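You operate a simulated robot arm through the tools that you are given. There is no shell and no other tool. Be economical: measure what you need, move in short steps, check, and stop when the job is done.

You run a simulated two-armed robot. Do the job below in one go: nothing can be reset, and whatever is moved stays where it is left.

TASK
Fetch the black buffer and set it on the power pack shelf of the parts rack. Take the black wick pad and put it on the yellow disc. Put the grey wick pad on the bottom shelf of the parts rack. Take the lid off the purple glue tub and lay it down on the guide rail shelf of the parts rack. The order is free.

The check looks at the end state, three seconds after you hand in, the way a careful person would. Anything else that was tipped, shoved, dropped, spilled or broken makes it a failure. A push-on lid holds only when it is set on centred and level and pressed home; a screw cap is set on level and turned clockwise until tight.

THE ROBOT
Two 7-joint arms with two-finger parallel grippers on one trunk, on a base that drives. Base frame: it is fixed to the floor where the robot stands at the start and does not move with it; the origin is under the middle of the robot, x ahead of it, y to its left, z up. Readings come in mm, degrees, newtons and seconds.
The left shoulder is at the start at [50, 165, 1210], the right one opposite. With the tool pointing down near the work surface each hand reaches from about 100 to 320 mm from the robot's upright axis, wherever it stands, measured 20 degrees to its own side. Places, roughly: black buffer (6x6x6 cm) [500, 200, 300]; black wick pad (6x5x4 cm) [600, 100, 1200]; bottom shelf of the parts rack [600, 0, 300]; grey wick pad (6x5x4 cm) [600, 0, 1200]; power pack shelf of the parts rack [600, 0, 1000]; yellow disc (9x9x1 cm) [700, 1500, 900]. Payload 3.91 kg a hand.
The TCP of each hand is the grasp point between the finger pads, 30 mm short of the fingertips. In the tool frame z runs along the fingers and y along their closing line. Largest opening 110 mm; finger width 20, thickness 10; the body of the gripper, 48 by 112 mm, starts 55 mm behind the TCP.
Orientation is that of the tool frame in the base frame, as a unit quaternion [x, y, z, w]. With the fingers straight down and closing along the base's y, the tool's x points along the base's -x, its y along +y and its z along -z.

THE INTERFACE
- The arms move only by the tool play_rows. It takes "left_commands", "right_commands" or both (then of equal length, played together; a hand with none holds still); each is a list of rows, each an object of numbers (a shift or turn left out is 0, a gripper value left out holds the last): "grip": the closure, from 0 (fully open) to 1 (shut); "dx", "dy", "dz": the shift along the base's x, y, z in units of 25 mm (1.0 is 25 mm); "wx", "wy", "wz": the turn, a rotation vector about the base's x, y, z in units of 8 degrees (1.0 is 8 degrees). In form: [{"grip": .., "dx": .., "dy": .., "dz": .., "wx": .., "wy": .., "wz": ..}, ...]. A call has 1 to 10 rows; each row shifts and turns the commanded pose from where the row before left it. A call with a number of a shift or a turn outside -1 to 1 is refused whole. A row lasts 0.2 s, in which the tool goes at most 50 mm and 8.6 degrees; a call with a longer step from one row to the next is refused whole, and so is a gripper value outside its range. A pose out of reach is approached as far as the arm can. The call stops where the force on the tool passes 40 N (or 10 N more than at its start, if that is more) or the arm is blocked; 0.2 s more then pass. Each finger travels about 45 mm/s and halts on what it meets, pressing with about 24 N; the grip force reading is that of the motor and also rises with nothing between the fingers. The clock runs only during rows and for 0.2 s after the last one: add rows that do not move to give the fingers time. The reply holds the time, the measured pose of the TCP, the force on the tool along the base axes, the opening and the grip force, in the units named above and with some noise, with the torque about the TCP (base axes, N m) and any sound that the robot's microphone picked up.
- Cameras (640 x 400 px; columns grow to the right, rows downward): "scene" is now at [120.8, 5, 1410]; the picture's right is [0.04, -1.00, 0.00], its down [-0.30, -0.01, -0.95] and it looks along [0.95, 0.04, -0.30] (base axes); focal length 214 px, centre (320, 200). "left" rides on the left gripper at [73, -17, -103] in its tool frame; the picture's right is [0.23, 0.97, 0.00], its down [-0.76, 0.18, -0.62] and it looks along [-0.61, 0.14, 0.78] (tool axes); focal length 222 px, centre (320, 200). "right" rides on the right gripper at [72, 17, -103] in its tool frame; the picture's right is [-0.23, 0.97, 0.00], its down [-0.76, -0.18, -0.62] and it looks along [-0.61, -0.14, 0.78] (tool axes); focal length 222 px, centre (320, 200). There is no depth. A picture from a camera that has moved, and an enlarged one, comes with that camera's place and axes in the base frame and with its lens.
- snapshot(camera): a new picture of that camera. The clock stands still meanwhile.
- move_column(by): slides the trunk up (or, below 0, down) by that many mm; the arms and the scene camera ride with it, the base frame stays. It gives what a move gives, with no picture.
- steer(legs): drives the robot by 1 to 6 legs, each [ahead, left, turn to the left] in mm, mm and degrees, along the robot's own axes; the way and the turn of a leg run together, so that a leg with both is an arc; at most 1500 mm and 180 degrees a leg. The arms and the cameras ride along, it lands a little off, and it stops where it bumps. It gives what a move gives.
- aim_head(pan, tilt): turns the head with the scene camera to pan (to the left, within 80 degrees either way) and tilt (down, from -29 to 69), counted from straight ahead of the robot. It gives what a move gives.
- close_up(camera, box): a new picture of the part [left, top, right, bottom] of that camera's present view, enlarged. The clock stands still meanwhile.
- hand_in(): hands the job in; it is judged then, once.

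Go step by step. Nothing tells you exact positions but the pictures and the camera data: compare them with the known pose of the tool, close in by small moves and look again before you grip or let go. The budget is 165 turns and 130 pictures, counting those below and the enlarged ones. Unless the task says otherwise, let go and move clear before handing in.

The tools are called after "Request:" by a JSON object that holds its "fn" and its "kwargs". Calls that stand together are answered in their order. play_rows: Moves the arms, as the interface text tells. Its arguments: {"type":"object","properties":{"left_commands":{"type":"array","items":{"type":"object","properties":{"grip":{"type":"number"},"dx":{"type":"number"},"dy":{"type":"number"},"dz":{"type":"number"},"wx":{"type":"number"},"wy":{"type":"number"},"wz":{"type":"number"}}}},"right_commands":{"type":"array","items":{"type":"object","properties":{"grip":{"type":"number"},"dx":{"type":"number"},"dy":{"type":"number"},"dz":{"type":"number"},"wx":{"type":"number"},"wy":{"type":"number"},"wz":{"type":"number"}}}}},"required":[]} The other tools are called the same way: move_column (by) slides the trunk up or down; steer (legs) drives the base; aim_head (pan, tilt) turns the head that bears the scene camera; snapshot (camera) takes a picture; close_up (camera, box) takes an enlarged picture of a part of a camera's view; hand_in () hands the job in.

At the start:

```text
time: 0.0
left_ee_pos: [307.3, 172.3, 1392.7]
left_tcp_rot: [-0.001, 1.0, -0.001, 0.0]
left_wrist_force: [0.4, 0.9, 0.3]
left_moment: [0.01, 0.02, -0.04]
left_opening: 110.1
left_grasp_force: 0.1
right_ee_pos: [333.5, -114.1, 1452.0]
right_tcp_rot: [0.0, 1.0, 0.0, -0.001]
right_wrist_force: [0.2, 0.2, -0.7]
right_moment: [-0.01, -0.01, -0.02]
right_opening: 109.8
right_grasp_force: 0.0
trunk travel left (down, up): [-430.0, 73.0]
robot x, y, heading: [4.3, -0.5, 0.2]
head pan, tilt: [2.5, 17.4]
```

scene: 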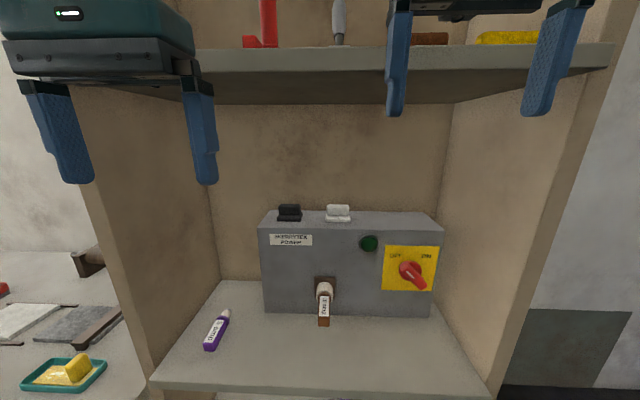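
right: 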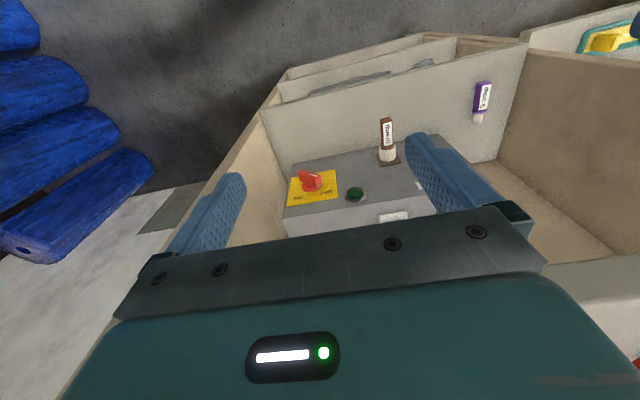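
left: 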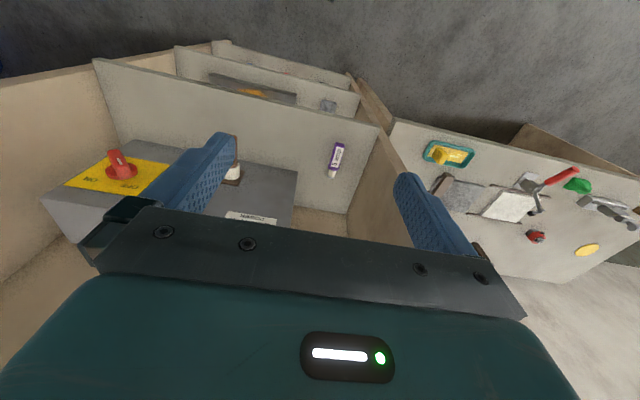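

I see the power pack shelf with the pack, two pads on top of it, a purple bottle and a brown bottle. I'll look around with the head first.

Request:
{"fn": "aim_head", "kwargs": {"pan": 0, "tilt": 60}}

Request:
{"fn": "snapshot", "kwargs": {"camera": "scene"}}

Request:
{"fn": "aim_head", "kwargs": {"pan": 0, "tilt": -15}}

Request:
{"fn": "snapshot", "kwargs": {"camera": "scene"}}

Request:
{"fn": "aim_head", "kwargs": {"pan": 60, "tilt": 25}}

Request:
{"fn": "snapshot", "kwargs": {"camera": "scene"}}

```text
time: 1.1
left_ee_pos: [307.5, 173.8, 1392.4]
left_tcp_rot: [0.0, 1.0, -0.001, 0.0]
left_wrist_force: [1.1, -0.8, 0.5]
left_moment: [0.02, -0.01, -0.02]
left_opening: 109.9
left_grasp_force: 0.1
right_ee_pos: [333.9, -114.6, 1451.8]
right_tcp_rot: [0.0, 1.0, 0.001, 0.001]
right_wrist_force: [-0.2, 0.3, 0.2]
right_moment: [0.01, -0.02, 0.01]
right_opening: 110.0
right_grasp_force: 0.2
trunk travel left (down, up): [-430.0, 73.0]
robot x, y, heading: [-2.8, 1.2, 0.0]
head pan, tilt: [0.0, 60.0]
```

```text
126 pictures are left
camera scene: at [94.2, 1.0, 1347.7], right [0.0, -1.0, 0.0], down [-0.87, 0.0, -0.5], along [0.5, 0.0, -0.87], focal length 214 px, centre (320, 200)
```

scene: 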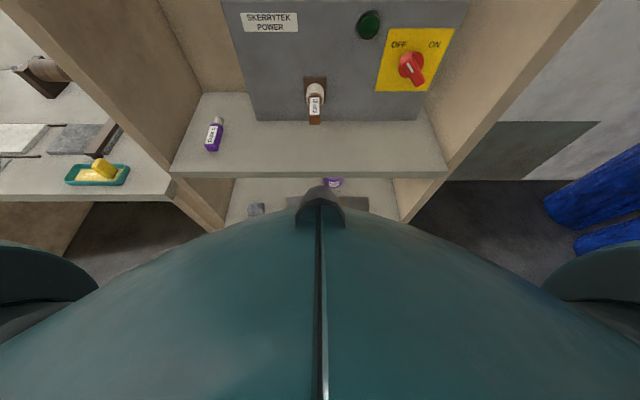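

```text
time: 2.6
left_ee_pos: [307.5, 173.0, 1394.3]
left_tcp_rot: [-0.001, 1.0, 0.0, 0.0]
left_wrist_force: [-0.3, 0.1, 0.0]
left_moment: [0.02, 0.0, 0.0]
left_opening: 110.0
left_grasp_force: 0.1
right_ee_pos: [333.6, -114.7, 1452.0]
right_tcp_rot: [0.001, 1.0, 0.0, 0.0]
right_wrist_force: [-0.2, 0.2, 0.0]
right_moment: [-0.02, 0.01, 0.01]
right_opening: 110.0
right_grasp_force: 0.0
trunk travel left (down, up): [-430.0, 73.0]
robot x, y, heading: [-3.8, -3.2, -0.1]
head pan, tilt: [0.0, -15.0]
```

```text
125 pictures are left
camera scene: at [108.0, 1.0, 1460.4], right [0.0, -1.0, 0.0], down [0.26, 0.0, -0.97], along [0.97, 0.0, 0.26], focal length 214 px, centre (320, 200)
```

scene: 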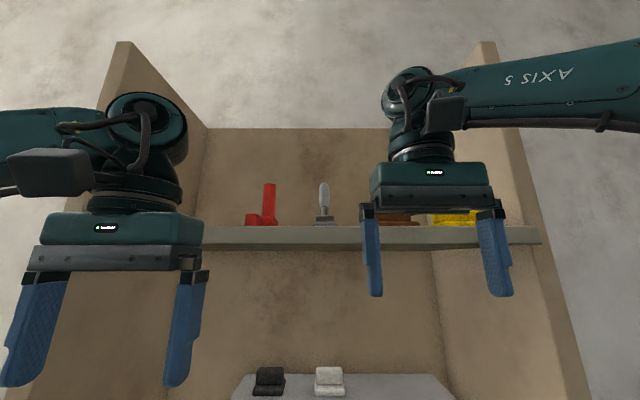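

```text
time: 3.9
left_ee_pos: [307.7, 173.3, 1392.6]
left_tcp_rot: [0.0, 1.0, -0.001, 0.0]
left_wrist_force: [-0.4, -0.6, 0.0]
left_moment: [0.01, -0.01, 0.01]
left_opening: 110.1
left_grasp_force: 0.0
right_ee_pos: [332.9, -114.5, 1452.2]
right_tcp_rot: [0.0, 1.0, 0.0, 0.0]
right_wrist_force: [0.1, 0.5, -0.1]
right_moment: [-0.02, 0.0, 0.01]
right_opening: 109.9
right_grasp_force: 0.1
trunk travel left (down, up): [-430.0, 73.0]
robot x, y, heading: [-1.7, 2.0, -0.2]
head pan, tilt: [60.0, 25.0]
```

```text
124 pictures are left
camera scene: at [73.6, 80.7, 1397.7], right [0.87, -0.5, 0.0], down [-0.21, -0.37, -0.91], along [0.45, 0.78, -0.42], focal length 214 px, centre (320, 200)
```

scene: 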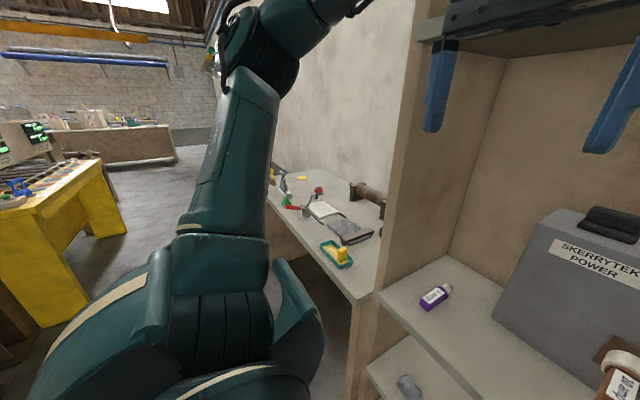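

The rack is tall. I'll back off to see the whole of it.

Request:
{"fn": "steer", "kwargs": {"legs": [[-700, 0, 0]]}}

Request:
{"fn": "aim_head", "kwargs": {"pan": 0, "tilt": 35}}

Request:
{"fn": "snapshot", "kwargs": {"camera": "scene"}}

Request:
{"fn": "close_up", "kwargs": {"camera": "scene", "box": [200, 60, 440, 210]}}

Request:
{"fn": "close_up", "kwargs": {"camera": "scene", "box": [200, 170, 440, 320]}}

```text
time: 7.4
left_ee_pos: [-348.0, 173.5, 1392.5]
left_tcp_rot: [0.001, 1.0, -0.001, 0.002]
left_wrist_force: [-0.2, 0.5, 0.0]
left_moment: [0.01, 0.0, 0.03]
left_opening: 110.2
left_grasp_force: 0.0
right_ee_pos: [-321.0, -114.3, 1451.9]
right_tcp_rot: [0.0, 1.0, 0.001, 0.001]
right_wrist_force: [0.7, 0.4, 0.5]
right_moment: [0.03, 0.0, 0.02]
right_opening: 110.2
right_grasp_force: 0.0
trunk travel left (down, up): [-430.0, 73.0]
robot x, y, heading: [-653.4, -1.7, 0.1]
head pan, tilt: [60.0, 25.0]
stopped in leg 1: the robot was blocked; the commanded pose is now the measured one
```

```text
time: 8.7
left_ee_pos: [-347.4, 173.8, 1393.5]
left_tcp_rot: [0.0, 1.0, 0.0, 0.001]
left_wrist_force: [-0.4, -1.4, 0.9]
left_moment: [0.01, 0.0, -0.02]
left_opening: 109.7
left_grasp_force: 0.0
right_ee_pos: [-322.5, -114.8, 1452.7]
right_tcp_rot: [0.0, 1.0, 0.001, 0.001]
right_wrist_force: [0.0, 0.1, 0.4]
right_moment: [0.0, 0.0, 0.01]
right_opening: 110.1
right_grasp_force: 0.1
trunk travel left (down, up): [-430.0, 73.0]
robot x, y, heading: [-654.2, 0.2, -0.0]
head pan, tilt: [0.0, 35.0]
```

```text
123 pictures are left
camera scene: at [-539.3, 1.5, 1381.9], right [0.0, -1.0, 0.0], down [-0.57, 0.0, -0.82], along [0.82, 0.0, -0.57], focal length 214 px, centre (320, 200)
```

scene: 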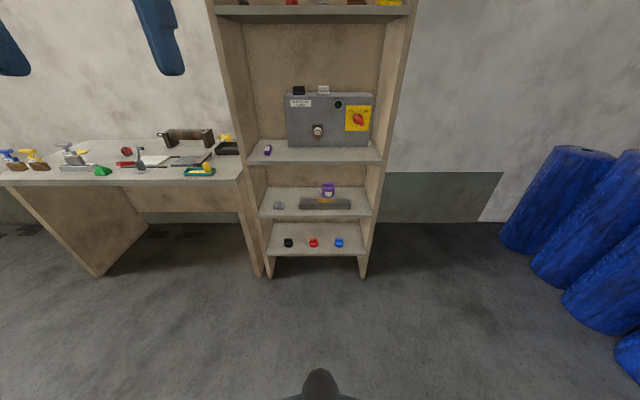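

```text
2.67 times, centred on (320, 135) of scene
camera zoom: at [-539.3, 1.5, 1381.9], right [0.0, -1.0, 0.0], down [-0.57, 0.0, -0.82], along [0.82, 0.0, -0.57], focal length 572 px, centre (320, 373)
```

zoom: 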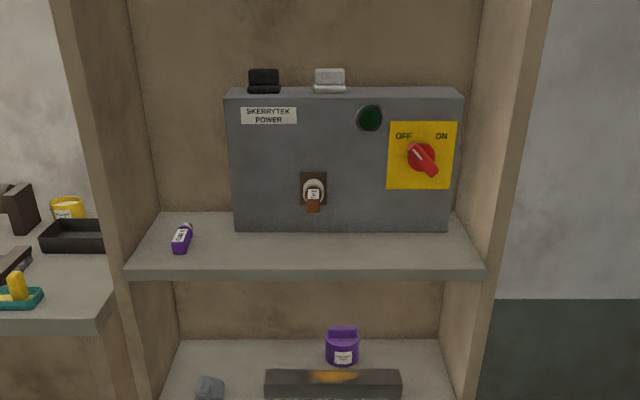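

```text
2.67 times, centred on (320, 245) of scene
camera zoom: at [-539.3, 1.5, 1381.9], right [0.0, -1.0, 0.0], down [-0.57, 0.0, -0.82], along [0.82, 0.0, -0.57], focal length 572 px, centre (320, 80)
```

zoom: 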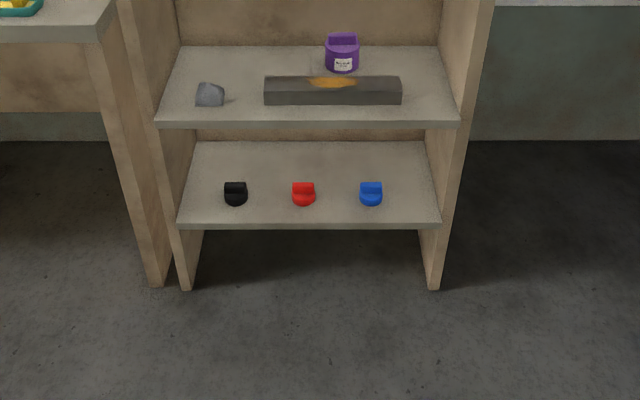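

The rack's layout is clear: power pack shelf at z≈960, guide rail shelf (rail, purple tub, stone) at ≈615, and bottom shelf with three buffers at ≈300. Buffer first with the left hand: I'll lower the trunk and tilt the left tool 45° forward.

Request:
{"fn": "move_column", "kwargs": {"by": -430}}

Request:
{"fn": "play_rows", "kwargs": {"left_commands": [{"wy": -1, "dz": -1}, {"wy": -1, "dz": -1}, {"wy": -1, "dz": -1}, {"wy": -1, "dz": -1}, {"wy": -1, "dz": -1}, {"wy": -0.6, "dz": -1}, {"dz": -1}, {"dz": -1}, {"dz": -1}, {"dz": -1}]}}

Request:
{"fn": "play_rows", "kwargs": {"left_commands": [{"dz": -1}, {"dz": -1}, {"dz": -1}, {"dz": -1}, {"dz": -1}, {"dz": -1}, {"dz": -1, "dx": 0.5}, {"dz": -1, "dx": 1}, {"dz": -1, "dx": 1}, {"dz": -1, "dx": 1}]}}

Request:
{"fn": "snapshot", "kwargs": {"camera": "left"}}

Request:
{"fn": "snapshot", "kwargs": {"camera": "scene"}}

```text
refused: -430 is not a number from -400 to 400
```

```text
time: 10.9
left_ee_pos: [-293.5, 148.7, 1195.5]
left_tcp_rot: [0.001, 0.925, 0.0, 0.381]
left_wrist_force: [-0.4, -0.2, 0.4]
left_moment: [0.0, -0.01, -0.01]
left_opening: 110.1
left_grasp_force: 0.0
left hand out of reach, approached as far as the arm can: row 6, 7, 8, 9, 10
right_ee_pos: [-321.6, -114.1, 1452.5]
right_tcp_rot: [0.001, 1.0, 0.001, 0.0]
right_wrist_force: [0.4, -0.1, -0.5]
right_moment: [-0.03, -0.02, -0.03]
right_opening: 110.0
right_grasp_force: 0.0
trunk travel left (down, up): [-430.0, 73.0]
robot x, y, heading: [-651.4, -0.7, -0.4]
head pan, tilt: [0.0, 35.0]
```

```text
time: 13.1
left_ee_pos: [-177.2, 135.7, 956.6]
left_tcp_rot: [0.002, 0.924, -0.001, 0.382]
left_wrist_force: [-0.4, 0.2, 0.1]
left_moment: [0.04, -0.03, -0.03]
left_opening: 110.1
left_grasp_force: 0.0
left hand out of reach, approached as far as the arm can: row 1, 2, 3, 4
right_ee_pos: [-321.3, -113.8, 1452.1]
right_tcp_rot: [0.001, 1.0, 0.0, 0.0]
right_wrist_force: [-0.1, -0.3, 0.4]
right_moment: [-0.02, 0.02, -0.01]
right_opening: 109.9
right_grasp_force: 0.0
trunk travel left (down, up): [-430.0, 73.0]
robot x, y, heading: [-655.0, 0.9, -0.2]
head pan, tilt: [0.0, 35.0]
```

```text
120 pictures are left
camera left: at [-301.5, 118.8, 979.1], right [-0.16, 0.97, -0.16], down [0.1, 0.18, 0.98], along [0.98, 0.14, -0.13], focal length 222 px, centre (320, 200)
```

left: 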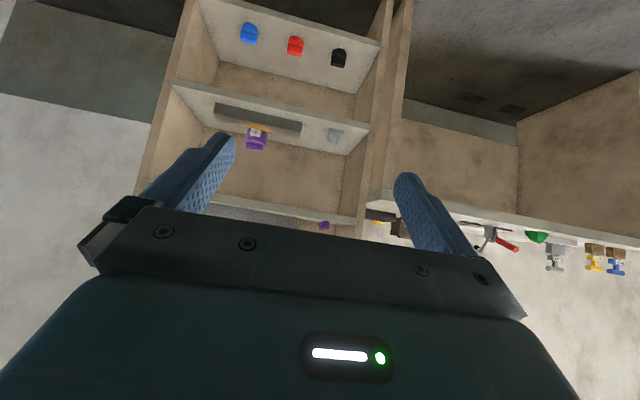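

```text
119 pictures are left
camera scene: at [-538.8, 1.6, 1381.9], right [0.0, -1.0, 0.0], down [-0.57, 0.0, -0.82], along [0.82, 0.0, -0.57], focal length 214 px, centre (320, 200)
```

scene: 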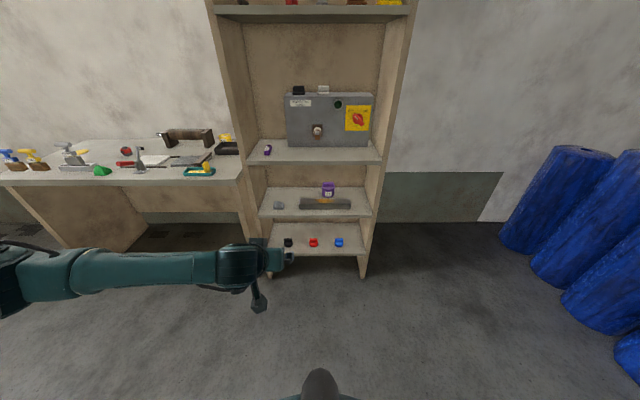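

The near-in pose was out of reach, so I'll lower the trunk and re-read.

Request:
{"fn": "move_column", "kwargs": {"by": -400}}

Request:
{"fn": "play_rows", "kwargs": {"left_commands": [{"dx": 1}, {"dx": 1}, {"dx": 1}, {"dx": 1}, {"dx": 0.5}, {}]}}

```text
time: 16.9
left_ee_pos: [-177.9, 135.1, 556.8]
left_tcp_rot: [0.001, 0.924, 0.001, 0.381]
left_wrist_force: [-0.2, 1.4, 0.0]
left_moment: [-0.04, 0.04, -0.03]
left_opening: 109.9
left_grasp_force: 0.1
right_ee_pos: [-321.5, -113.5, 1051.5]
right_tcp_rot: [0.001, 1.0, 0.001, 0.001]
right_wrist_force: [-0.9, 0.3, -0.3]
right_moment: [-0.01, -0.01, 0.02]
right_opening: 109.7
right_grasp_force: 0.1
trunk travel left (down, up): [-30.0, 473.0]
robot x, y, heading: [-653.4, 2.0, -0.3]
head pan, tilt: [0.0, 35.0]
```

```text
time: 18.3
left_ee_pos: [-65.3, 133.2, 555.7]
left_tcp_rot: [0.001, 0.924, 0.0, 0.382]
left_wrist_force: [0.1, 0.3, 0.5]
left_moment: [-0.02, -0.01, 0.01]
left_opening: 109.9
left_grasp_force: 0.0
right_ee_pos: [-321.7, -114.0, 1052.5]
right_tcp_rot: [0.001, 1.0, 0.001, 0.002]
right_wrist_force: [0.9, -0.1, -0.5]
right_moment: [-0.04, 0.0, 0.0]
right_opening: 109.9
right_grasp_force: 0.1
trunk travel left (down, up): [-30.0, 473.0]
robot x, y, heading: [-653.6, 0.4, -0.2]
head pan, tilt: [0.0, 35.0]
```

Arm reaches 590 mm ahead fine. Lower the hand and shift it to the buffer's line, then drive in partly.

Request:
{"fn": "play_rows", "kwargs": {"left_commands": [{"dz": -1, "dy": 1}, {"dz": -1, "dy": 1}, {"dz": -1, "dy": 1}, {"dz": -1, "dy": 0.2}, {"dz": -1}, {"dz": -1}, {"dz": -1}, {"dz": -1}]}}

Request:
{"fn": "steer", "kwargs": {"legs": [[420, 0, 0]]}}

Request:
{"fn": "aim_head", "kwargs": {"pan": 20, "tilt": 45}}

Request:
{"fn": "snapshot", "kwargs": {"camera": "left"}}

Request:
{"fn": "snapshot", "kwargs": {"camera": "scene"}}

```text
time: 20.1
left_ee_pos: [-64.2, 217.4, 386.8]
left_tcp_rot: [0.001, 0.925, 0.0, 0.38]
left_wrist_force: [0.3, -0.6, -0.1]
left_moment: [0.02, 0.01, -0.01]
left_opening: 109.8
left_grasp_force: 0.1
left hand out of reach, approached as far as the arm can: row 7, 8
right_ee_pos: [-322.3, -114.2, 1052.5]
right_tcp_rot: [0.001, 1.0, 0.001, 0.001]
right_wrist_force: [-0.1, -0.3, 0.0]
right_moment: [0.02, -0.02, -0.01]
right_opening: 109.8
right_grasp_force: 0.0
trunk travel left (down, up): [-30.0, 473.0]
robot x, y, heading: [-655.6, 0.2, -0.2]
head pan, tilt: [0.0, 35.0]
```

```text
time: 22.7
left_ee_pos: [356.2, 212.1, 387.4]
left_tcp_rot: [0.002, 0.926, 0.0, 0.379]
left_wrist_force: [0.8, 0.8, -0.4]
left_moment: [-0.02, 0.01, 0.02]
left_opening: 109.9
left_grasp_force: 0.0
right_ee_pos: [97.8, -117.4, 1052.3]
right_tcp_rot: [0.002, 1.0, 0.001, 0.001]
right_wrist_force: [-0.4, 0.5, 0.4]
right_moment: [0.02, 0.04, -0.02]
right_opening: 110.0
right_grasp_force: 0.0
trunk travel left (down, up): [-30.0, 473.0]
robot x, y, heading: [-235.9, 0.4, -0.3]
head pan, tilt: [0.0, 35.0]
```

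```text
time: 23.5
left_ee_pos: [355.6, 212.5, 387.9]
left_tcp_rot: [0.003, 0.925, 0.0, 0.379]
left_wrist_force: [-0.2, 1.4, -0.4]
left_moment: [0.0, -0.01, 0.0]
left_opening: 110.3
left_grasp_force: 0.0
right_ee_pos: [97.2, -116.8, 1051.9]
right_tcp_rot: [0.003, 1.0, 0.0, 0.001]
right_wrist_force: [-0.1, -0.4, 1.1]
right_moment: [0.01, -0.02, -0.02]
right_opening: 110.1
right_grasp_force: 0.0
trunk travel left (down, up): [-30.0, 473.0]
robot x, y, heading: [-231.0, 1.2, -0.2]
head pan, tilt: [20.0, 45.0]
```

```text
118 pictures are left
camera left: at [231.9, 196.2, 410.9], right [-0.16, 0.97, -0.16], down [0.1, 0.18, 0.98], along [0.98, 0.14, -0.13], focal length 222 px, centre (320, 200)
```

left: 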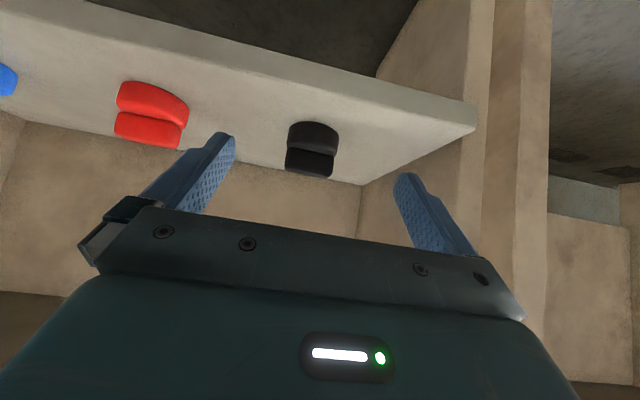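

```text
117 pictures are left
camera scene: at [-130.5, 27.6, 967.1], right [0.34, -0.94, 0.0], down [-0.67, -0.24, -0.71], along [0.67, 0.24, -0.71], focal length 214 px, centre (320, 200)
```

scene: 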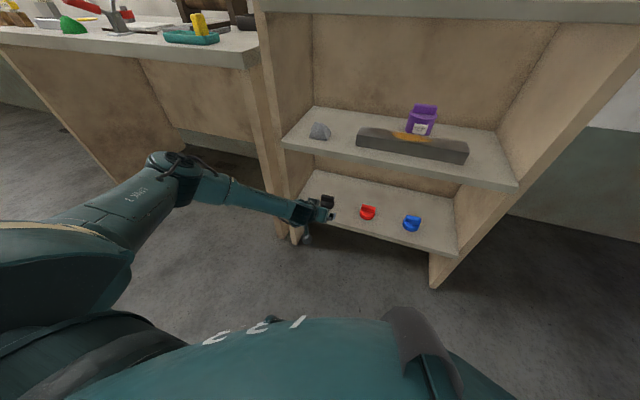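

The buffer sits at about (490, 212), front face ≈462, in line with the hand. I'll draw the arm back a bit, drive in over it, and look before descending.

Request:
{"fn": "play_rows", "kwargs": {"left_commands": [{"dx": -1}, {"dx": -1}, {"dx": -0.5}, {}]}}

Request:
{"fn": "steer", "kwargs": {"legs": [[150, 0, 0]]}}

Request:
{"fn": "snapshot", "kwargs": {"camera": "left"}}

```text
time: 24.5
left_ee_pos: [356.5, 212.9, 387.6]
left_tcp_rot: [0.002, 0.925, 0.0, 0.379]
left_wrist_force: [0.2, 0.1, 0.6]
left_moment: [0.02, 0.02, 0.0]
left_opening: 110.1
left_grasp_force: 0.1
left hand out of reach, approached as far as the arm can: row 1, 2, 3
right_ee_pos: [98.1, -116.7, 1052.2]
right_tcp_rot: [0.003, 1.0, 0.001, 0.001]
right_wrist_force: [-0.6, -0.9, 0.0]
right_moment: [0.03, -0.01, -0.02]
right_opening: 110.2
right_grasp_force: 0.0
trunk travel left (down, up): [-30.0, 473.0]
robot x, y, heading: [-236.2, 0.4, -0.1]
head pan, tilt: [20.0, 45.0]
```

```text
time: 25.9
left_ee_pos: [504.0, 210.9, 387.6]
left_tcp_rot: [0.002, 0.925, 0.0, 0.379]
left_wrist_force: [-1.0, 0.7, 0.0]
left_moment: [0.02, 0.04, -0.03]
left_opening: 110.1
left_grasp_force: 0.0
right_ee_pos: [245.8, -116.8, 1052.3]
right_tcp_rot: [0.003, 1.0, 0.001, 0.001]
right_wrist_force: [-0.5, -0.6, 0.2]
right_moment: [0.03, 0.01, 0.03]
right_opening: 110.0
right_grasp_force: 0.0
trunk travel left (down, up): [-30.0, 473.0]
robot x, y, heading: [-84.8, -0.3, -0.3]
head pan, tilt: [20.0, 45.0]
```

```text
116 pictures are left
camera left: at [380.1, 195.0, 410.9], right [-0.16, 0.97, -0.16], down [0.11, 0.18, 0.98], along [0.98, 0.14, -0.13], focal length 222 px, centre (320, 200)
```

left: 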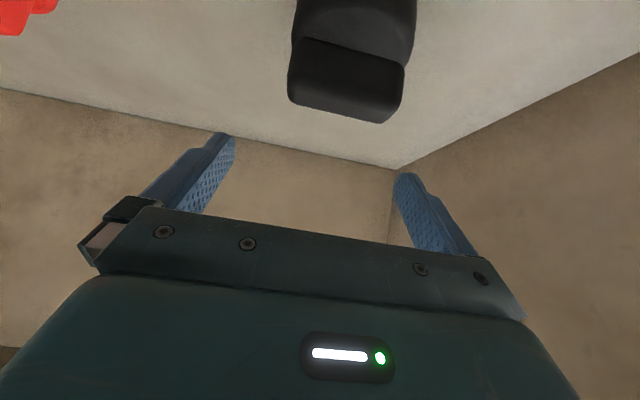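

The hand is over the buffer; the limit seems to be the wrist bend. A closer look at the buffer's shape.

Request:
{"fn": "close_up", "kwargs": {"camera": "left", "box": [240, 0, 460, 138]}}

Request:
{"fn": "play_rows", "kwargs": {"left_commands": [{"wy": 1}, {"wy": 0.5, "dx": -0.5}, {"dx": -0.2}, {}]}}

Request:
{"fn": "close_up", "kwargs": {"camera": "scene", "box": [220, 120, 540, 320]}}

```text
2.90 times, centred on (350, 69) of left
camera zoom: at [380.1, 195.0, 410.9], right [-0.16, 0.97, -0.16], down [0.11, 0.18, 0.98], along [0.98, 0.14, -0.13], focal length 644 px, centre (233, 580)
```

zoom: 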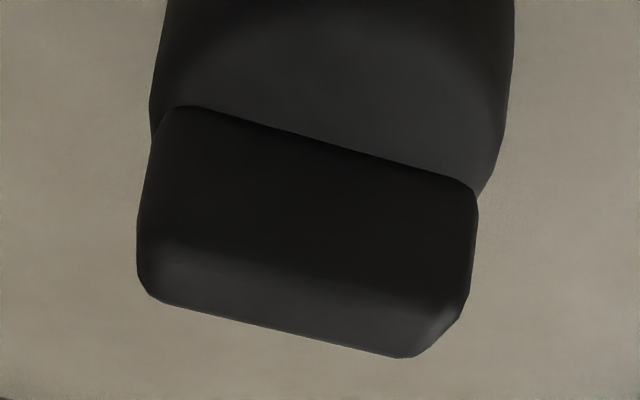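

```text
time: 26.9
left_ee_pos: [486.9, 211.2, 386.9]
left_tcp_rot: [0.003, 0.96, -0.001, 0.28]
left_wrist_force: [-0.7, -0.1, 0.1]
left_moment: [-0.04, -0.01, 0.02]
left_opening: 110.0
left_grasp_force: 0.0
right_ee_pos: [246.6, -118.9, 1052.5]
right_tcp_rot: [0.002, 1.0, 0.001, 0.001]
right_wrist_force: [-0.4, -0.2, -0.3]
right_moment: [0.02, 0.0, -0.02]
right_opening: 110.1
right_grasp_force: 0.0
trunk travel left (down, up): [-30.0, 473.0]
robot x, y, heading: [-92.0, -0.8, -0.4]
head pan, tilt: [20.0, 45.0]
```

```text
2.00 times, centred on (380, 220) of scene
camera zoom: at [17.6, 26.8, 967.1], right [0.34, -0.94, 0.0], down [-0.67, -0.24, -0.71], along [0.67, 0.24, -0.71], focal length 429 px, centre (200, 160)
```

zoom: 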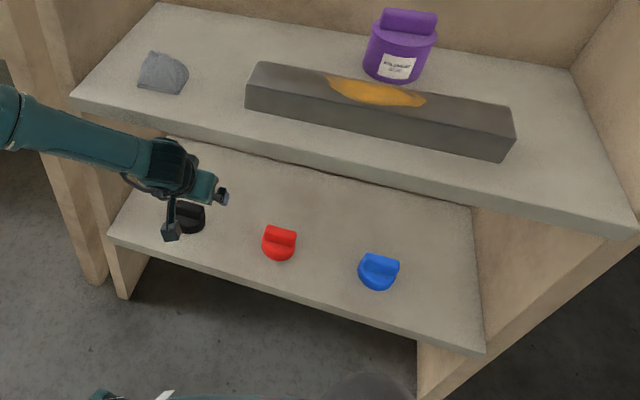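

The buffer is a round base with a fin at its back, centre about (487, 211). Descending now.

Request:
{"fn": "play_rows", "kwargs": {"left_commands": [{"dz": -0.7}, {"dz": -0.7}, {"dz": -0.7}, {}]}}

Request:
{"fn": "snapshot", "kwargs": {"camera": "left"}}

```text
time: 27.9
left_ee_pos: [488.2, 210.9, 336.0]
left_tcp_rot: [0.003, 0.959, -0.001, 0.282]
left_wrist_force: [-0.5, -0.3, 0.5]
left_moment: [0.02, 0.0, 0.0]
left_opening: 110.2
left_grasp_force: 0.0
right_ee_pos: [246.9, -117.3, 1052.1]
right_tcp_rot: [0.003, 1.0, 0.0, 0.001]
right_wrist_force: [0.2, -0.1, 0.3]
right_moment: [0.02, -0.01, 0.01]
right_opening: 109.8
right_grasp_force: 0.1
trunk travel left (down, up): [-30.0, 473.0]
robot x, y, heading: [-87.2, 1.2, -0.0]
head pan, tilt: [20.0, 45.0]
```

```text
113 pictures are left
camera left: at [371.0, 195.5, 384.4], right [-0.19, 0.97, -0.12], down [0.31, 0.18, 0.94], along [0.93, 0.14, -0.33], focal length 222 px, centre (320, 200)
```

left: 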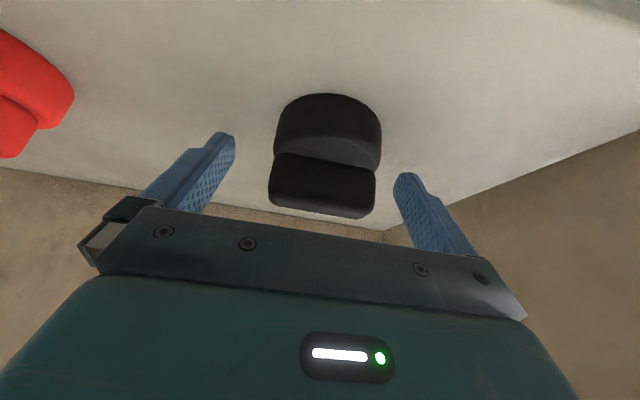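

The fingers straddle the buffer at its centre with tips just over the shelf. Closing.

Request:
{"fn": "play_rows", "kwargs": {"left_commands": [{"grip": 0.3}, {"grip": 0.6}, {"grip": 1}, {"grip": 1}, {"grip": 1}, {"grip": 1}]}}

Request:
{"fn": "play_rows", "kwargs": {"left_commands": [{"dz": 0.4}, {"dz": 0.4}, {"dz": 0.4}, {}]}}

Request:
{"fn": "snapshot", "kwargs": {"camera": "left"}}

```text
time: 29.3
left_ee_pos: [487.6, 210.8, 336.1]
left_tcp_rot: [0.003, 0.96, -0.001, 0.28]
left_wrist_force: [-0.5, 0.3, -0.8]
left_moment: [0.01, 0.01, 0.02]
left_opening: 56.8
left_grasp_force: 24.2
right_ee_pos: [247.3, -117.8, 1051.9]
right_tcp_rot: [0.002, 1.0, 0.001, 0.0]
right_wrist_force: [0.3, 0.0, 0.4]
right_moment: [0.02, -0.03, 0.02]
right_opening: 109.8
right_grasp_force: 0.1
trunk travel left (down, up): [-30.0, 473.0]
robot x, y, heading: [-82.8, -1.9, -0.6]
head pan, tilt: [20.0, 45.0]
```

```text
time: 30.3
left_ee_pos: [488.3, 210.1, 366.9]
left_tcp_rot: [0.002, 0.96, -0.001, 0.281]
left_wrist_force: [-0.4, -0.5, -0.4]
left_moment: [0.0, 0.02, 0.02]
left_opening: 57.0
left_grasp_force: 24.1
right_ee_pos: [245.8, -117.3, 1052.5]
right_tcp_rot: [0.003, 1.0, 0.001, 0.0]
right_wrist_force: [-0.3, -0.3, 0.1]
right_moment: [0.02, -0.01, 0.0]
right_opening: 109.9
right_grasp_force: 0.0
trunk travel left (down, up): [-30.0, 473.0]
robot x, y, heading: [-87.0, 3.7, -0.4]
head pan, tilt: [20.0, 45.0]
```

```text
112 pictures are left
camera left: at [370.9, 194.7, 414.7], right [-0.19, 0.97, -0.12], down [0.31, 0.18, 0.94], along [0.93, 0.14, -0.33], focal length 222 px, centre (320, 200)
```

left: 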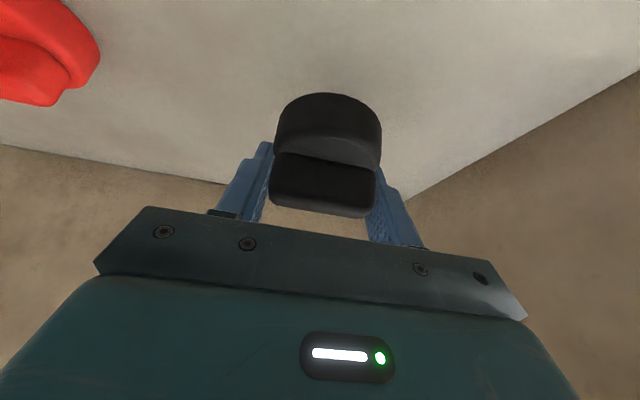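

Held. Backing out and raising the trunk to the power pack shelf.

Request:
{"fn": "steer", "kwargs": {"legs": [[-260, 0, 0.4]]}}

Request:
{"fn": "move_column", "kwargs": {"by": 400}}

Request:
{"fn": "play_rows", "kwargs": {"left_commands": [{"dz": 1, "wy": -0.5}, {"dz": 1, "wy": -0.5}, {"dz": 1}, {"dz": 1}, {"dz": 1}, {"dz": 1}, {"dz": 1}, {"dz": 1}, {"dz": 1}, {"dz": 1}]}}

Request:
{"fn": "play_rows", "kwargs": {"left_commands": [{"dz": 1, "dy": -1}, {"dz": 0.5, "dy": -1}, {"dy": -1}, {}]}}

Request:
{"fn": "aim_head", "kwargs": {"pan": 0, "tilt": 35}}

Request:
{"fn": "snapshot", "kwargs": {"camera": "scene"}}

Request:
{"fn": "snapshot", "kwargs": {"camera": "left"}}

```text
time: 32.2
left_ee_pos: [229.7, 215.0, 365.9]
left_tcp_rot: [0.0, 0.96, 0.0, 0.281]
left_wrist_force: [0.1, -0.3, -0.5]
left_moment: [-0.01, 0.0, -0.03]
left_opening: 56.5
left_grasp_force: 23.6
right_ee_pos: [-11.4, -115.1, 1052.5]
right_tcp_rot: [0.0, 1.0, 0.001, 0.001]
right_wrist_force: [0.1, 0.0, -0.7]
right_moment: [-0.01, -0.01, 0.05]
right_opening: 109.8
right_grasp_force: 0.0
trunk travel left (down, up): [-30.0, 473.0]
robot x, y, heading: [-340.5, -2.5, -0.1]
head pan, tilt: [20.0, 45.0]
```

```text
time: 36.0
left_ee_pos: [228.4, 214.3, 765.8]
left_tcp_rot: [-0.001, 0.96, 0.0, 0.281]
left_wrist_force: [0.1, 0.1, -1.2]
left_moment: [0.02, -0.01, 0.0]
left_opening: 56.4
left_grasp_force: 23.8
right_ee_pos: [-9.9, -115.3, 1452.0]
right_tcp_rot: [0.001, 1.0, 0.0, 0.001]
right_wrist_force: [-0.3, -0.5, 0.6]
right_moment: [-0.03, -0.03, -0.02]
right_opening: 109.7
right_grasp_force: 0.1
trunk travel left (down, up): [-430.0, 73.0]
robot x, y, heading: [-342.0, -1.4, -0.2]
head pan, tilt: [20.0, 45.0]
```

```text
time: 38.2
left_ee_pos: [228.4, 214.0, 1017.2]
left_tcp_rot: [0.001, 0.938, -0.001, 0.347]
left_wrist_force: [-0.6, -0.3, -0.6]
left_moment: [0.04, 0.01, -0.06]
left_opening: 56.1
left_grasp_force: 23.5
right_ee_pos: [-10.4, -114.4, 1452.6]
right_tcp_rot: [0.0, 1.0, 0.001, 0.002]
right_wrist_force: [0.6, 0.3, 0.1]
right_moment: [-0.03, 0.01, 0.01]
right_opening: 110.2
right_grasp_force: 0.1
trunk travel left (down, up): [-430.0, 73.0]
robot x, y, heading: [-341.0, 2.3, -0.0]
head pan, tilt: [20.0, 45.0]
```

```text
time: 39.2
left_ee_pos: [230.3, 139.4, 1053.7]
left_tcp_rot: [0.0, 0.938, 0.0, 0.347]
left_wrist_force: [0.7, -0.4, -1.1]
left_moment: [0.04, 0.02, 0.01]
left_opening: 56.0
left_grasp_force: 24.1
right_ee_pos: [-10.8, -115.6, 1452.2]
right_tcp_rot: [0.0, 1.0, 0.0, 0.001]
right_wrist_force: [-0.8, 1.2, -0.3]
right_moment: [0.0, 0.02, 0.02]
right_opening: 110.0
right_grasp_force: 0.0
trunk travel left (down, up): [-430.0, 73.0]
robot x, y, heading: [-341.5, -3.2, -0.1]
head pan, tilt: [20.0, 45.0]
```

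```text
time: 40.0
left_ee_pos: [230.5, 139.1, 1053.5]
left_tcp_rot: [0.0, 0.938, 0.001, 0.347]
left_wrist_force: [0.4, 0.1, -0.2]
left_moment: [0.01, 0.02, -0.01]
left_opening: 56.0
left_grasp_force: 23.3
right_ee_pos: [-10.8, -115.2, 1452.7]
right_tcp_rot: [0.0, 1.0, 0.001, 0.001]
right_wrist_force: [-1.1, -0.3, -0.4]
right_moment: [0.02, -0.04, -0.01]
right_opening: 109.8
right_grasp_force: 0.2
trunk travel left (down, up): [-430.0, 73.0]
robot x, y, heading: [-345.6, -1.9, -0.0]
head pan, tilt: [0.0, 35.0]
```

```text
111 pictures are left
camera scene: at [-228.0, 0.4, 1381.9], right [0.0, -1.0, 0.0], down [-0.57, 0.0, -0.82], along [0.82, 0.0, -0.57], focal length 214 px, centre (320, 200)
```

scene: 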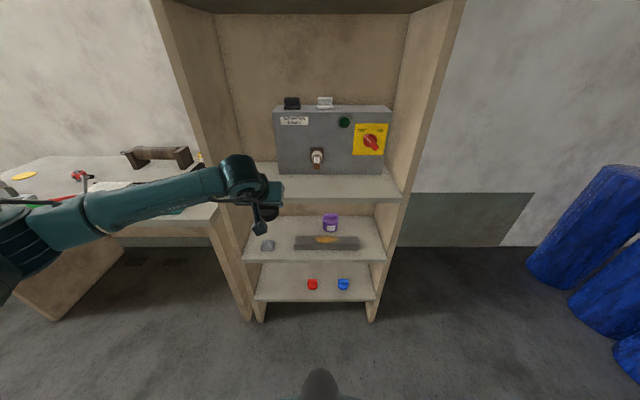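

```text
110 pictures are left
camera left: at [107.7, 122.6, 1085.3], right [-0.17, 0.97, -0.15], down [0.17, 0.18, 0.97], along [0.97, 0.14, -0.2], focal length 222 px, centre (320, 200)
```

left: 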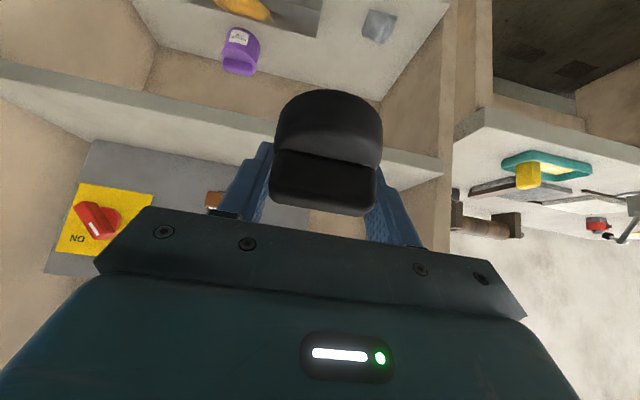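

Pitch back to the grasp angle, and drive in to place the buffer at about (470, 125) left-front of the pack.

Request:
{"fn": "play_rows", "kwargs": {"left_commands": [{"wy": 1, "dy": -0.5}, {}]}}

Request:
{"fn": "steer", "kwargs": {"legs": [[238, 0, 0]]}}

Request:
{"fn": "snapshot", "kwargs": {"camera": "scene"}}

Request:
{"fn": "snapshot", "kwargs": {"camera": "left"}}

```text
time: 40.6
left_ee_pos: [229.5, 126.9, 1054.3]
left_tcp_rot: [0.0, 0.96, -0.001, 0.28]
left_wrist_force: [1.1, 0.3, -0.6]
left_moment: [-0.03, -0.02, -0.01]
left_opening: 55.7
left_grasp_force: 23.9
right_ee_pos: [-10.7, -114.6, 1451.7]
right_tcp_rot: [0.0, 1.0, 0.0, 0.001]
right_wrist_force: [-0.2, -0.2, 0.0]
right_moment: [-0.04, 0.0, 0.0]
right_opening: 110.1
right_grasp_force: 0.1
trunk travel left (down, up): [-430.0, 73.0]
robot x, y, heading: [-345.3, -1.5, 0.1]
head pan, tilt: [0.0, 35.0]
```

```text
time: 42.4
left_ee_pos: [468.8, 127.1, 1053.1]
left_tcp_rot: [0.0, 0.96, 0.0, 0.28]
left_wrist_force: [-0.4, 0.0, -0.3]
left_moment: [0.0, -0.01, 0.0]
left_opening: 55.7
left_grasp_force: 23.7
right_ee_pos: [227.7, -114.9, 1451.2]
right_tcp_rot: [0.0, 1.0, 0.001, 0.002]
right_wrist_force: [0.7, -0.2, -1.0]
right_moment: [-0.01, 0.0, 0.04]
right_opening: 110.1
right_grasp_force: 0.1
trunk travel left (down, up): [-430.0, 73.0]
robot x, y, heading: [-103.2, 0.5, 0.1]
head pan, tilt: [0.0, 35.0]
```

```text
109 pictures are left
camera scene: at [10.4, 0.5, 1381.8], right [0.0, -1.0, 0.0], down [-0.57, 0.0, -0.82], along [0.82, 0.0, -0.57], focal length 214 px, centre (320, 200)
```

scene: 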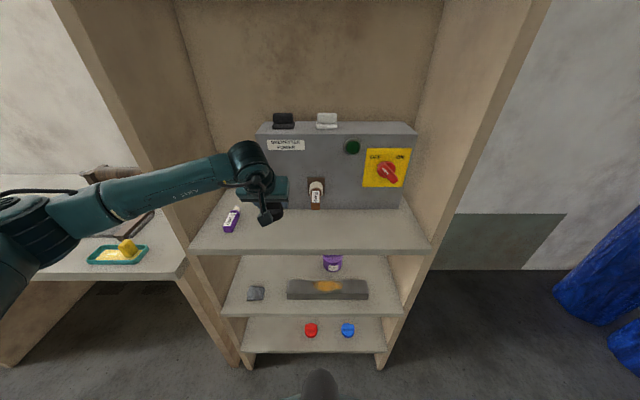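

```text
108 pictures are left
camera left: at [351.2, 110.5, 1102.2], right [-0.19, 0.97, -0.12], down [0.31, 0.18, 0.94], along [0.93, 0.14, -0.33], focal length 222 px, centre (320, 200)
```

left: 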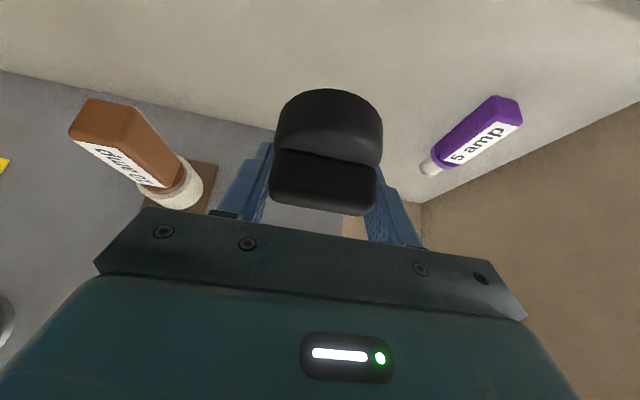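

Clear of the fuse bottles. Lowering.

Request:
{"fn": "play_rows", "kwargs": {"left_commands": [{"dz": -0.8}, {"dz": -0.8}, {}]}}

Request:
{"fn": "snapshot", "kwargs": {"camera": "left"}}

Request:
{"fn": "play_rows", "kwargs": {"left_commands": [{"dz": -0.16}, {"dz": -0.16}, {}]}}

```text
time: 43.2
left_ee_pos: [467.2, 126.5, 1014.0]
left_tcp_rot: [-0.001, 0.96, 0.0, 0.281]
left_wrist_force: [0.9, -1.1, -0.6]
left_moment: [0.01, -0.02, 0.03]
left_opening: 55.4
left_grasp_force: 24.4
right_ee_pos: [226.7, -115.3, 1451.4]
right_tcp_rot: [0.0, 1.0, 0.001, 0.001]
right_wrist_force: [-0.3, 0.1, 0.4]
right_moment: [0.02, -0.04, 0.05]
right_opening: 110.1
right_grasp_force: 0.1
trunk travel left (down, up): [-430.0, 73.0]
robot x, y, heading: [-103.8, 1.4, -0.1]
head pan, tilt: [0.0, 35.0]
```

```text
107 pictures are left
camera left: at [350.7, 109.6, 1062.3], right [-0.19, 0.97, -0.12], down [0.31, 0.18, 0.94], along [0.93, 0.14, -0.33], focal length 222 px, centre (320, 200)
```

left: 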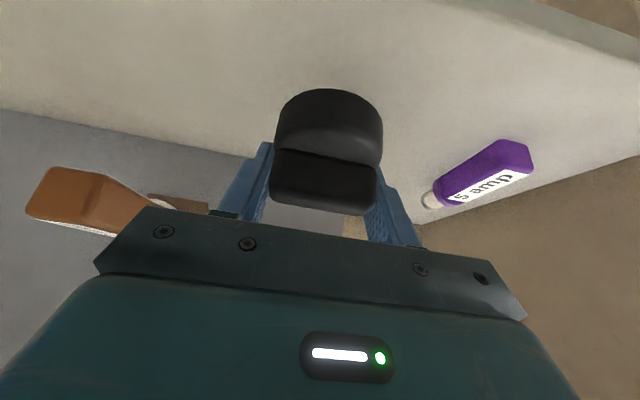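

```text
time: 44.0
left_ee_pos: [468.7, 127.4, 1006.0]
left_tcp_rot: [0.0, 0.96, 0.0, 0.281]
left_wrist_force: [0.2, 0.3, -0.5]
left_moment: [-0.03, 0.0, -0.01]
left_opening: 55.9
left_grasp_force: 24.2
right_ee_pos: [227.3, -115.7, 1451.6]
right_tcp_rot: [0.0, 1.0, 0.001, 0.001]
right_wrist_force: [-0.3, 0.6, -0.7]
right_moment: [0.01, 0.01, 0.0]
right_opening: 110.0
right_grasp_force: 0.1
trunk travel left (down, up): [-430.0, 73.0]
robot x, y, heading: [-106.1, -2.8, -0.1]
head pan, tilt: [0.0, 35.0]
```

Still free; creeping down a few mm at a time.

Request:
{"fn": "play_rows", "kwargs": {"left_commands": [{"dz": -0.1}, {"dz": -0.1}, {}]}}

Request:
{"fn": "play_rows", "kwargs": {"left_commands": [{"dz": -0.08}, {"dz": -0.08}, {}]}}

Request:
{"fn": "snapshot", "kwargs": {"camera": "left"}}

```text
time: 44.8
left_ee_pos: [467.7, 126.9, 1000.7]
left_tcp_rot: [0.0, 0.96, 0.0, 0.281]
left_wrist_force: [0.1, 0.1, -1.5]
left_moment: [0.0, -0.04, 0.01]
left_opening: 55.5
left_grasp_force: 23.8
right_ee_pos: [226.9, -113.9, 1452.6]
right_tcp_rot: [-0.001, 1.0, 0.001, 0.001]
right_wrist_force: [1.2, -0.2, -0.3]
right_moment: [0.01, -0.01, 0.02]
right_opening: 110.0
right_grasp_force: 0.0
trunk travel left (down, up): [-430.0, 73.0]
robot x, y, heading: [-107.1, -1.3, 0.0]
head pan, tilt: [0.0, 35.0]
```

```text
time: 45.6
left_ee_pos: [467.9, 127.6, 997.7]
left_tcp_rot: [0.0, 0.96, 0.0, 0.28]
left_wrist_force: [-0.9, 0.4, -0.4]
left_moment: [0.0, -0.03, 0.01]
left_opening: 55.5
left_grasp_force: 23.9
right_ee_pos: [227.8, -114.6, 1451.7]
right_tcp_rot: [0.0, 1.0, 0.001, 0.0]
right_wrist_force: [0.0, -0.1, -0.9]
right_moment: [0.03, 0.0, 0.0]
right_opening: 109.7
right_grasp_force: 0.0
trunk travel left (down, up): [-430.0, 73.0]
robot x, y, heading: [-106.9, -0.9, -0.1]
head pan, tilt: [0.0, 35.0]
```

```text
106 pictures are left
camera left: at [350.7, 110.8, 1045.8], right [-0.19, 0.97, -0.12], down [0.31, 0.18, 0.94], along [0.93, 0.14, -0.33], focal length 222 px, centre (320, 200)
```

left: 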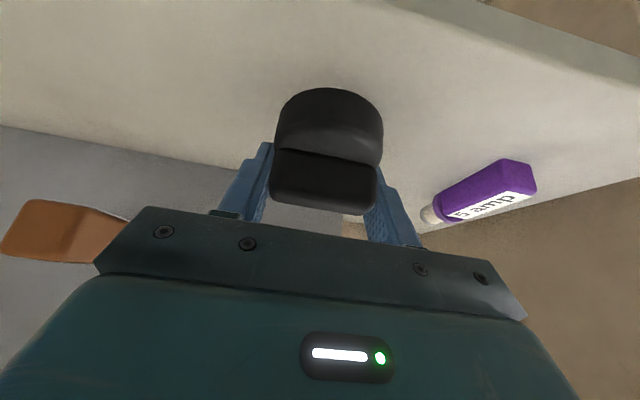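

Request:
{"fn": "play_rows", "kwargs": {"left_commands": [{"dz": -0.08}, {"dz": -0.08}, {"dz": -0.08}, {}]}}

Request:
{"fn": "play_rows", "kwargs": {"left_commands": [{"dz": -0.08}, {"dz": -0.08}, {"dz": -0.08}, {}]}}

```text
time: 46.6
left_ee_pos: [469.0, 127.0, 990.6]
left_tcp_rot: [0.0, 0.96, 0.0, 0.281]
left_wrist_force: [-0.1, -0.4, -0.8]
left_moment: [-0.01, -0.04, -0.02]
left_opening: 55.5
left_grasp_force: 24.1
right_ee_pos: [227.6, -115.2, 1452.0]
right_tcp_rot: [0.0, 1.0, 0.0, 0.001]
right_wrist_force: [-0.2, 0.8, 0.4]
right_moment: [-0.03, -0.03, -0.01]
right_opening: 110.0
right_grasp_force: 0.0
trunk travel left (down, up): [-430.0, 73.0]
robot x, y, heading: [-106.2, -0.4, -0.2]
head pan, tilt: [0.0, 35.0]
```

```text
time: 47.6
left_ee_pos: [467.6, 127.9, 987.0]
left_tcp_rot: [-0.001, 0.959, -0.001, 0.285]
left_wrist_force: [-2.6, 3.1, 15.2]
left_moment: [0.07, 0.43, -0.05]
left_opening: 55.1
left_grasp_force: 23.6
right_ee_pos: [225.5, -114.5, 1454.1]
right_tcp_rot: [-0.001, 1.0, 0.0, 0.002]
right_wrist_force: [0.3, -0.1, 0.0]
right_moment: [0.01, -0.03, 0.0]
right_opening: 110.5
right_grasp_force: 0.0
trunk travel left (down, up): [-430.0, 73.0]
robot x, y, heading: [-106.5, -2.7, -0.0]
head pan, tilt: [0.0, 35.0]
```

Contact at 987 with 15 N: it's resting. Release and lift clear.

Request:
{"fn": "play_rows", "kwargs": {"left_commands": [{"dz": 0.05}, {"grip": 0.15}, {"grip": 0.15}, {"grip": 0.15}, {"grip": 0.15}, {"dz": 0.6}, {"dz": 1}, {"dz": 1}, {"dz": 1}, {}]}}

Request:
{"fn": "snapshot", "kwargs": {"camera": "left"}}

```text
time: 49.8
left_ee_pos: [469.1, 126.9, 1075.2]
left_tcp_rot: [-0.001, 0.96, 0.0, 0.281]
left_wrist_force: [0.0, -0.6, -0.5]
left_moment: [-0.01, 0.01, -0.01]
left_opening: 93.5
left_grasp_force: 0.1
right_ee_pos: [227.4, -114.5, 1451.5]
right_tcp_rot: [0.0, 1.0, 0.001, 0.002]
right_wrist_force: [0.5, -0.1, 0.4]
right_moment: [-0.01, -0.04, 0.0]
right_opening: 109.8
right_grasp_force: 0.1
trunk travel left (down, up): [-430.0, 73.0]
robot x, y, heading: [-107.5, -1.5, 0.2]
head pan, tilt: [0.0, 35.0]
```

```text
105 pictures are left
camera left: at [351.7, 110.3, 1124.8], right [-0.19, 0.97, -0.12], down [0.31, 0.18, 0.94], along [0.93, 0.14, -0.33], focal length 222 px, centre (320, 200)
```

left: 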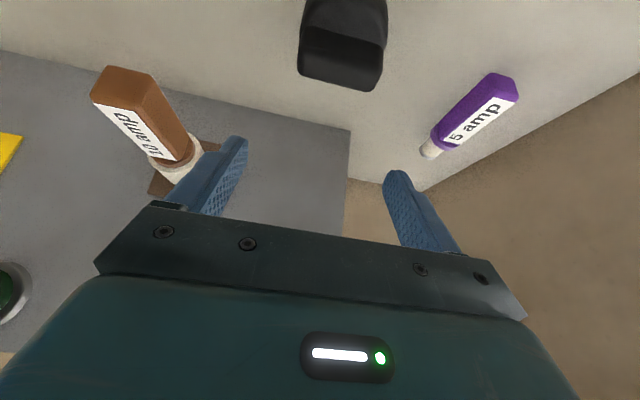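

Buffer stands on the shelf. Next the grey pad: back off so the arm can stretch straight ahead (keeping the elbow off the rack side), raise the trunk and bring the left hand to the front of the pack.

Request:
{"fn": "steer", "kwargs": {"legs": [[-130, 0, 0]]}}

Request:
{"fn": "move_column", "kwargs": {"by": 73}}

Request:
{"fn": "play_rows", "kwargs": {"left_commands": [{"dz": 1, "dy": -0.7, "grip": 0}, {"dz": 1, "dy": -0.7}, {"dz": 1, "dy": -0.7, "dx": 0.5}, {"dz": 1, "dy": -0.7, "dx": 0.7, "wy": -0.5}, {"dz": 1, "dy": -0.7, "dx": 0.7, "wy": -0.5}, {"dy": -0.7, "dx": 0.7, "wy": -0.5}, {"dy": -0.7, "dx": 0.7, "wy": -0.5}, {"dy": -0.7, "dx": 0.7}, {"dx": 0.7}, {"dx": 0.7}]}}

Request:
{"fn": "snapshot", "kwargs": {"camera": "left"}}

Request:
{"fn": "snapshot", "kwargs": {"camera": "scene"}}

```text
time: 51.1
left_ee_pos: [341.0, 127.1, 1076.2]
left_tcp_rot: [-0.001, 0.96, 0.0, 0.282]
left_wrist_force: [-0.5, -0.5, 0.9]
left_moment: [0.04, -0.01, 0.03]
left_opening: 93.8
left_grasp_force: 0.0
right_ee_pos: [97.7, -114.2, 1452.5]
right_tcp_rot: [0.0, 1.0, 0.001, 0.001]
right_wrist_force: [-1.8, 0.4, 0.5]
right_moment: [0.01, -0.02, 0.01]
right_opening: 110.0
right_grasp_force: 0.1
trunk travel left (down, up): [-430.0, 73.0]
robot x, y, heading: [-235.4, -1.2, 0.1]
head pan, tilt: [0.0, 35.0]
```

```text
time: 52.2
left_ee_pos: [341.1, 126.5, 1148.2]
left_tcp_rot: [-0.001, 0.96, 0.001, 0.28]
left_wrist_force: [0.3, -0.2, 0.1]
left_moment: [0.01, -0.02, -0.03]
left_opening: 93.6
left_grasp_force: 0.3
right_ee_pos: [100.0, -114.3, 1524.0]
right_tcp_rot: [-0.001, 1.0, 0.001, 0.001]
right_wrist_force: [0.0, 0.2, 0.0]
right_moment: [0.03, -0.02, -0.04]
right_opening: 110.3
right_grasp_force: 0.0
trunk travel left (down, up): [-503.0, 0.0]
robot x, y, heading: [-233.0, 2.7, 0.1]
head pan, tilt: [0.0, 35.0]
```

```text
time: 54.4
left_ee_pos: [474.2, -14.4, 1272.9]
left_tcp_rot: [-0.002, 0.911, 0.001, 0.411]
left_wrist_force: [0.6, 0.4, 1.1]
left_moment: [-0.02, 0.01, -0.02]
left_opening: 110.0
left_grasp_force: 0.0
right_ee_pos: [99.7, -116.3, 1525.0]
right_tcp_rot: [-0.001, 1.0, 0.001, 0.001]
right_wrist_force: [0.6, 1.0, 0.9]
right_moment: [0.02, -0.02, 0.02]
right_opening: 109.8
right_grasp_force: 0.2
trunk travel left (down, up): [-503.0, 0.0]
robot x, y, heading: [-233.4, 1.7, 0.1]
head pan, tilt: [0.0, 35.0]
```

```text
104 pictures are left
camera left: at [349.6, -30.3, 1287.6], right [-0.15, 0.97, -0.17], down [0.04, 0.18, 0.98], along [0.99, 0.14, -0.06], focal length 222 px, centre (320, 200)
```

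left: 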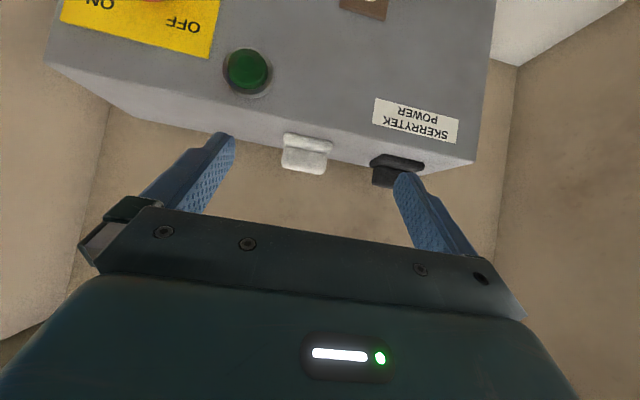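

```text
103 pictures are left
camera scene: at [-118.3, -0.2, 1454.9], right [0.0, -1.0, 0.0], down [-0.57, 0.0, -0.82], along [0.82, 0.0, -0.57], focal length 214 px, centre (320, 200)
```

scene: 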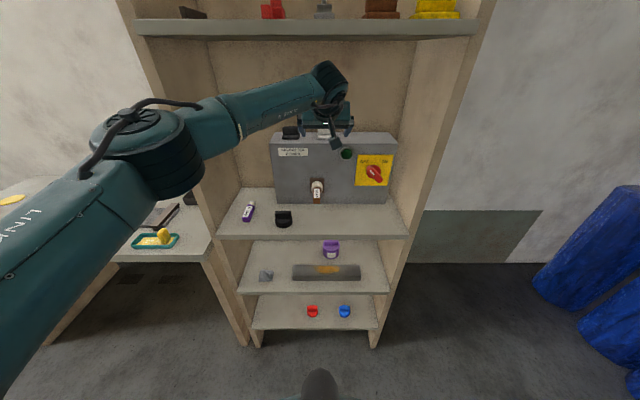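

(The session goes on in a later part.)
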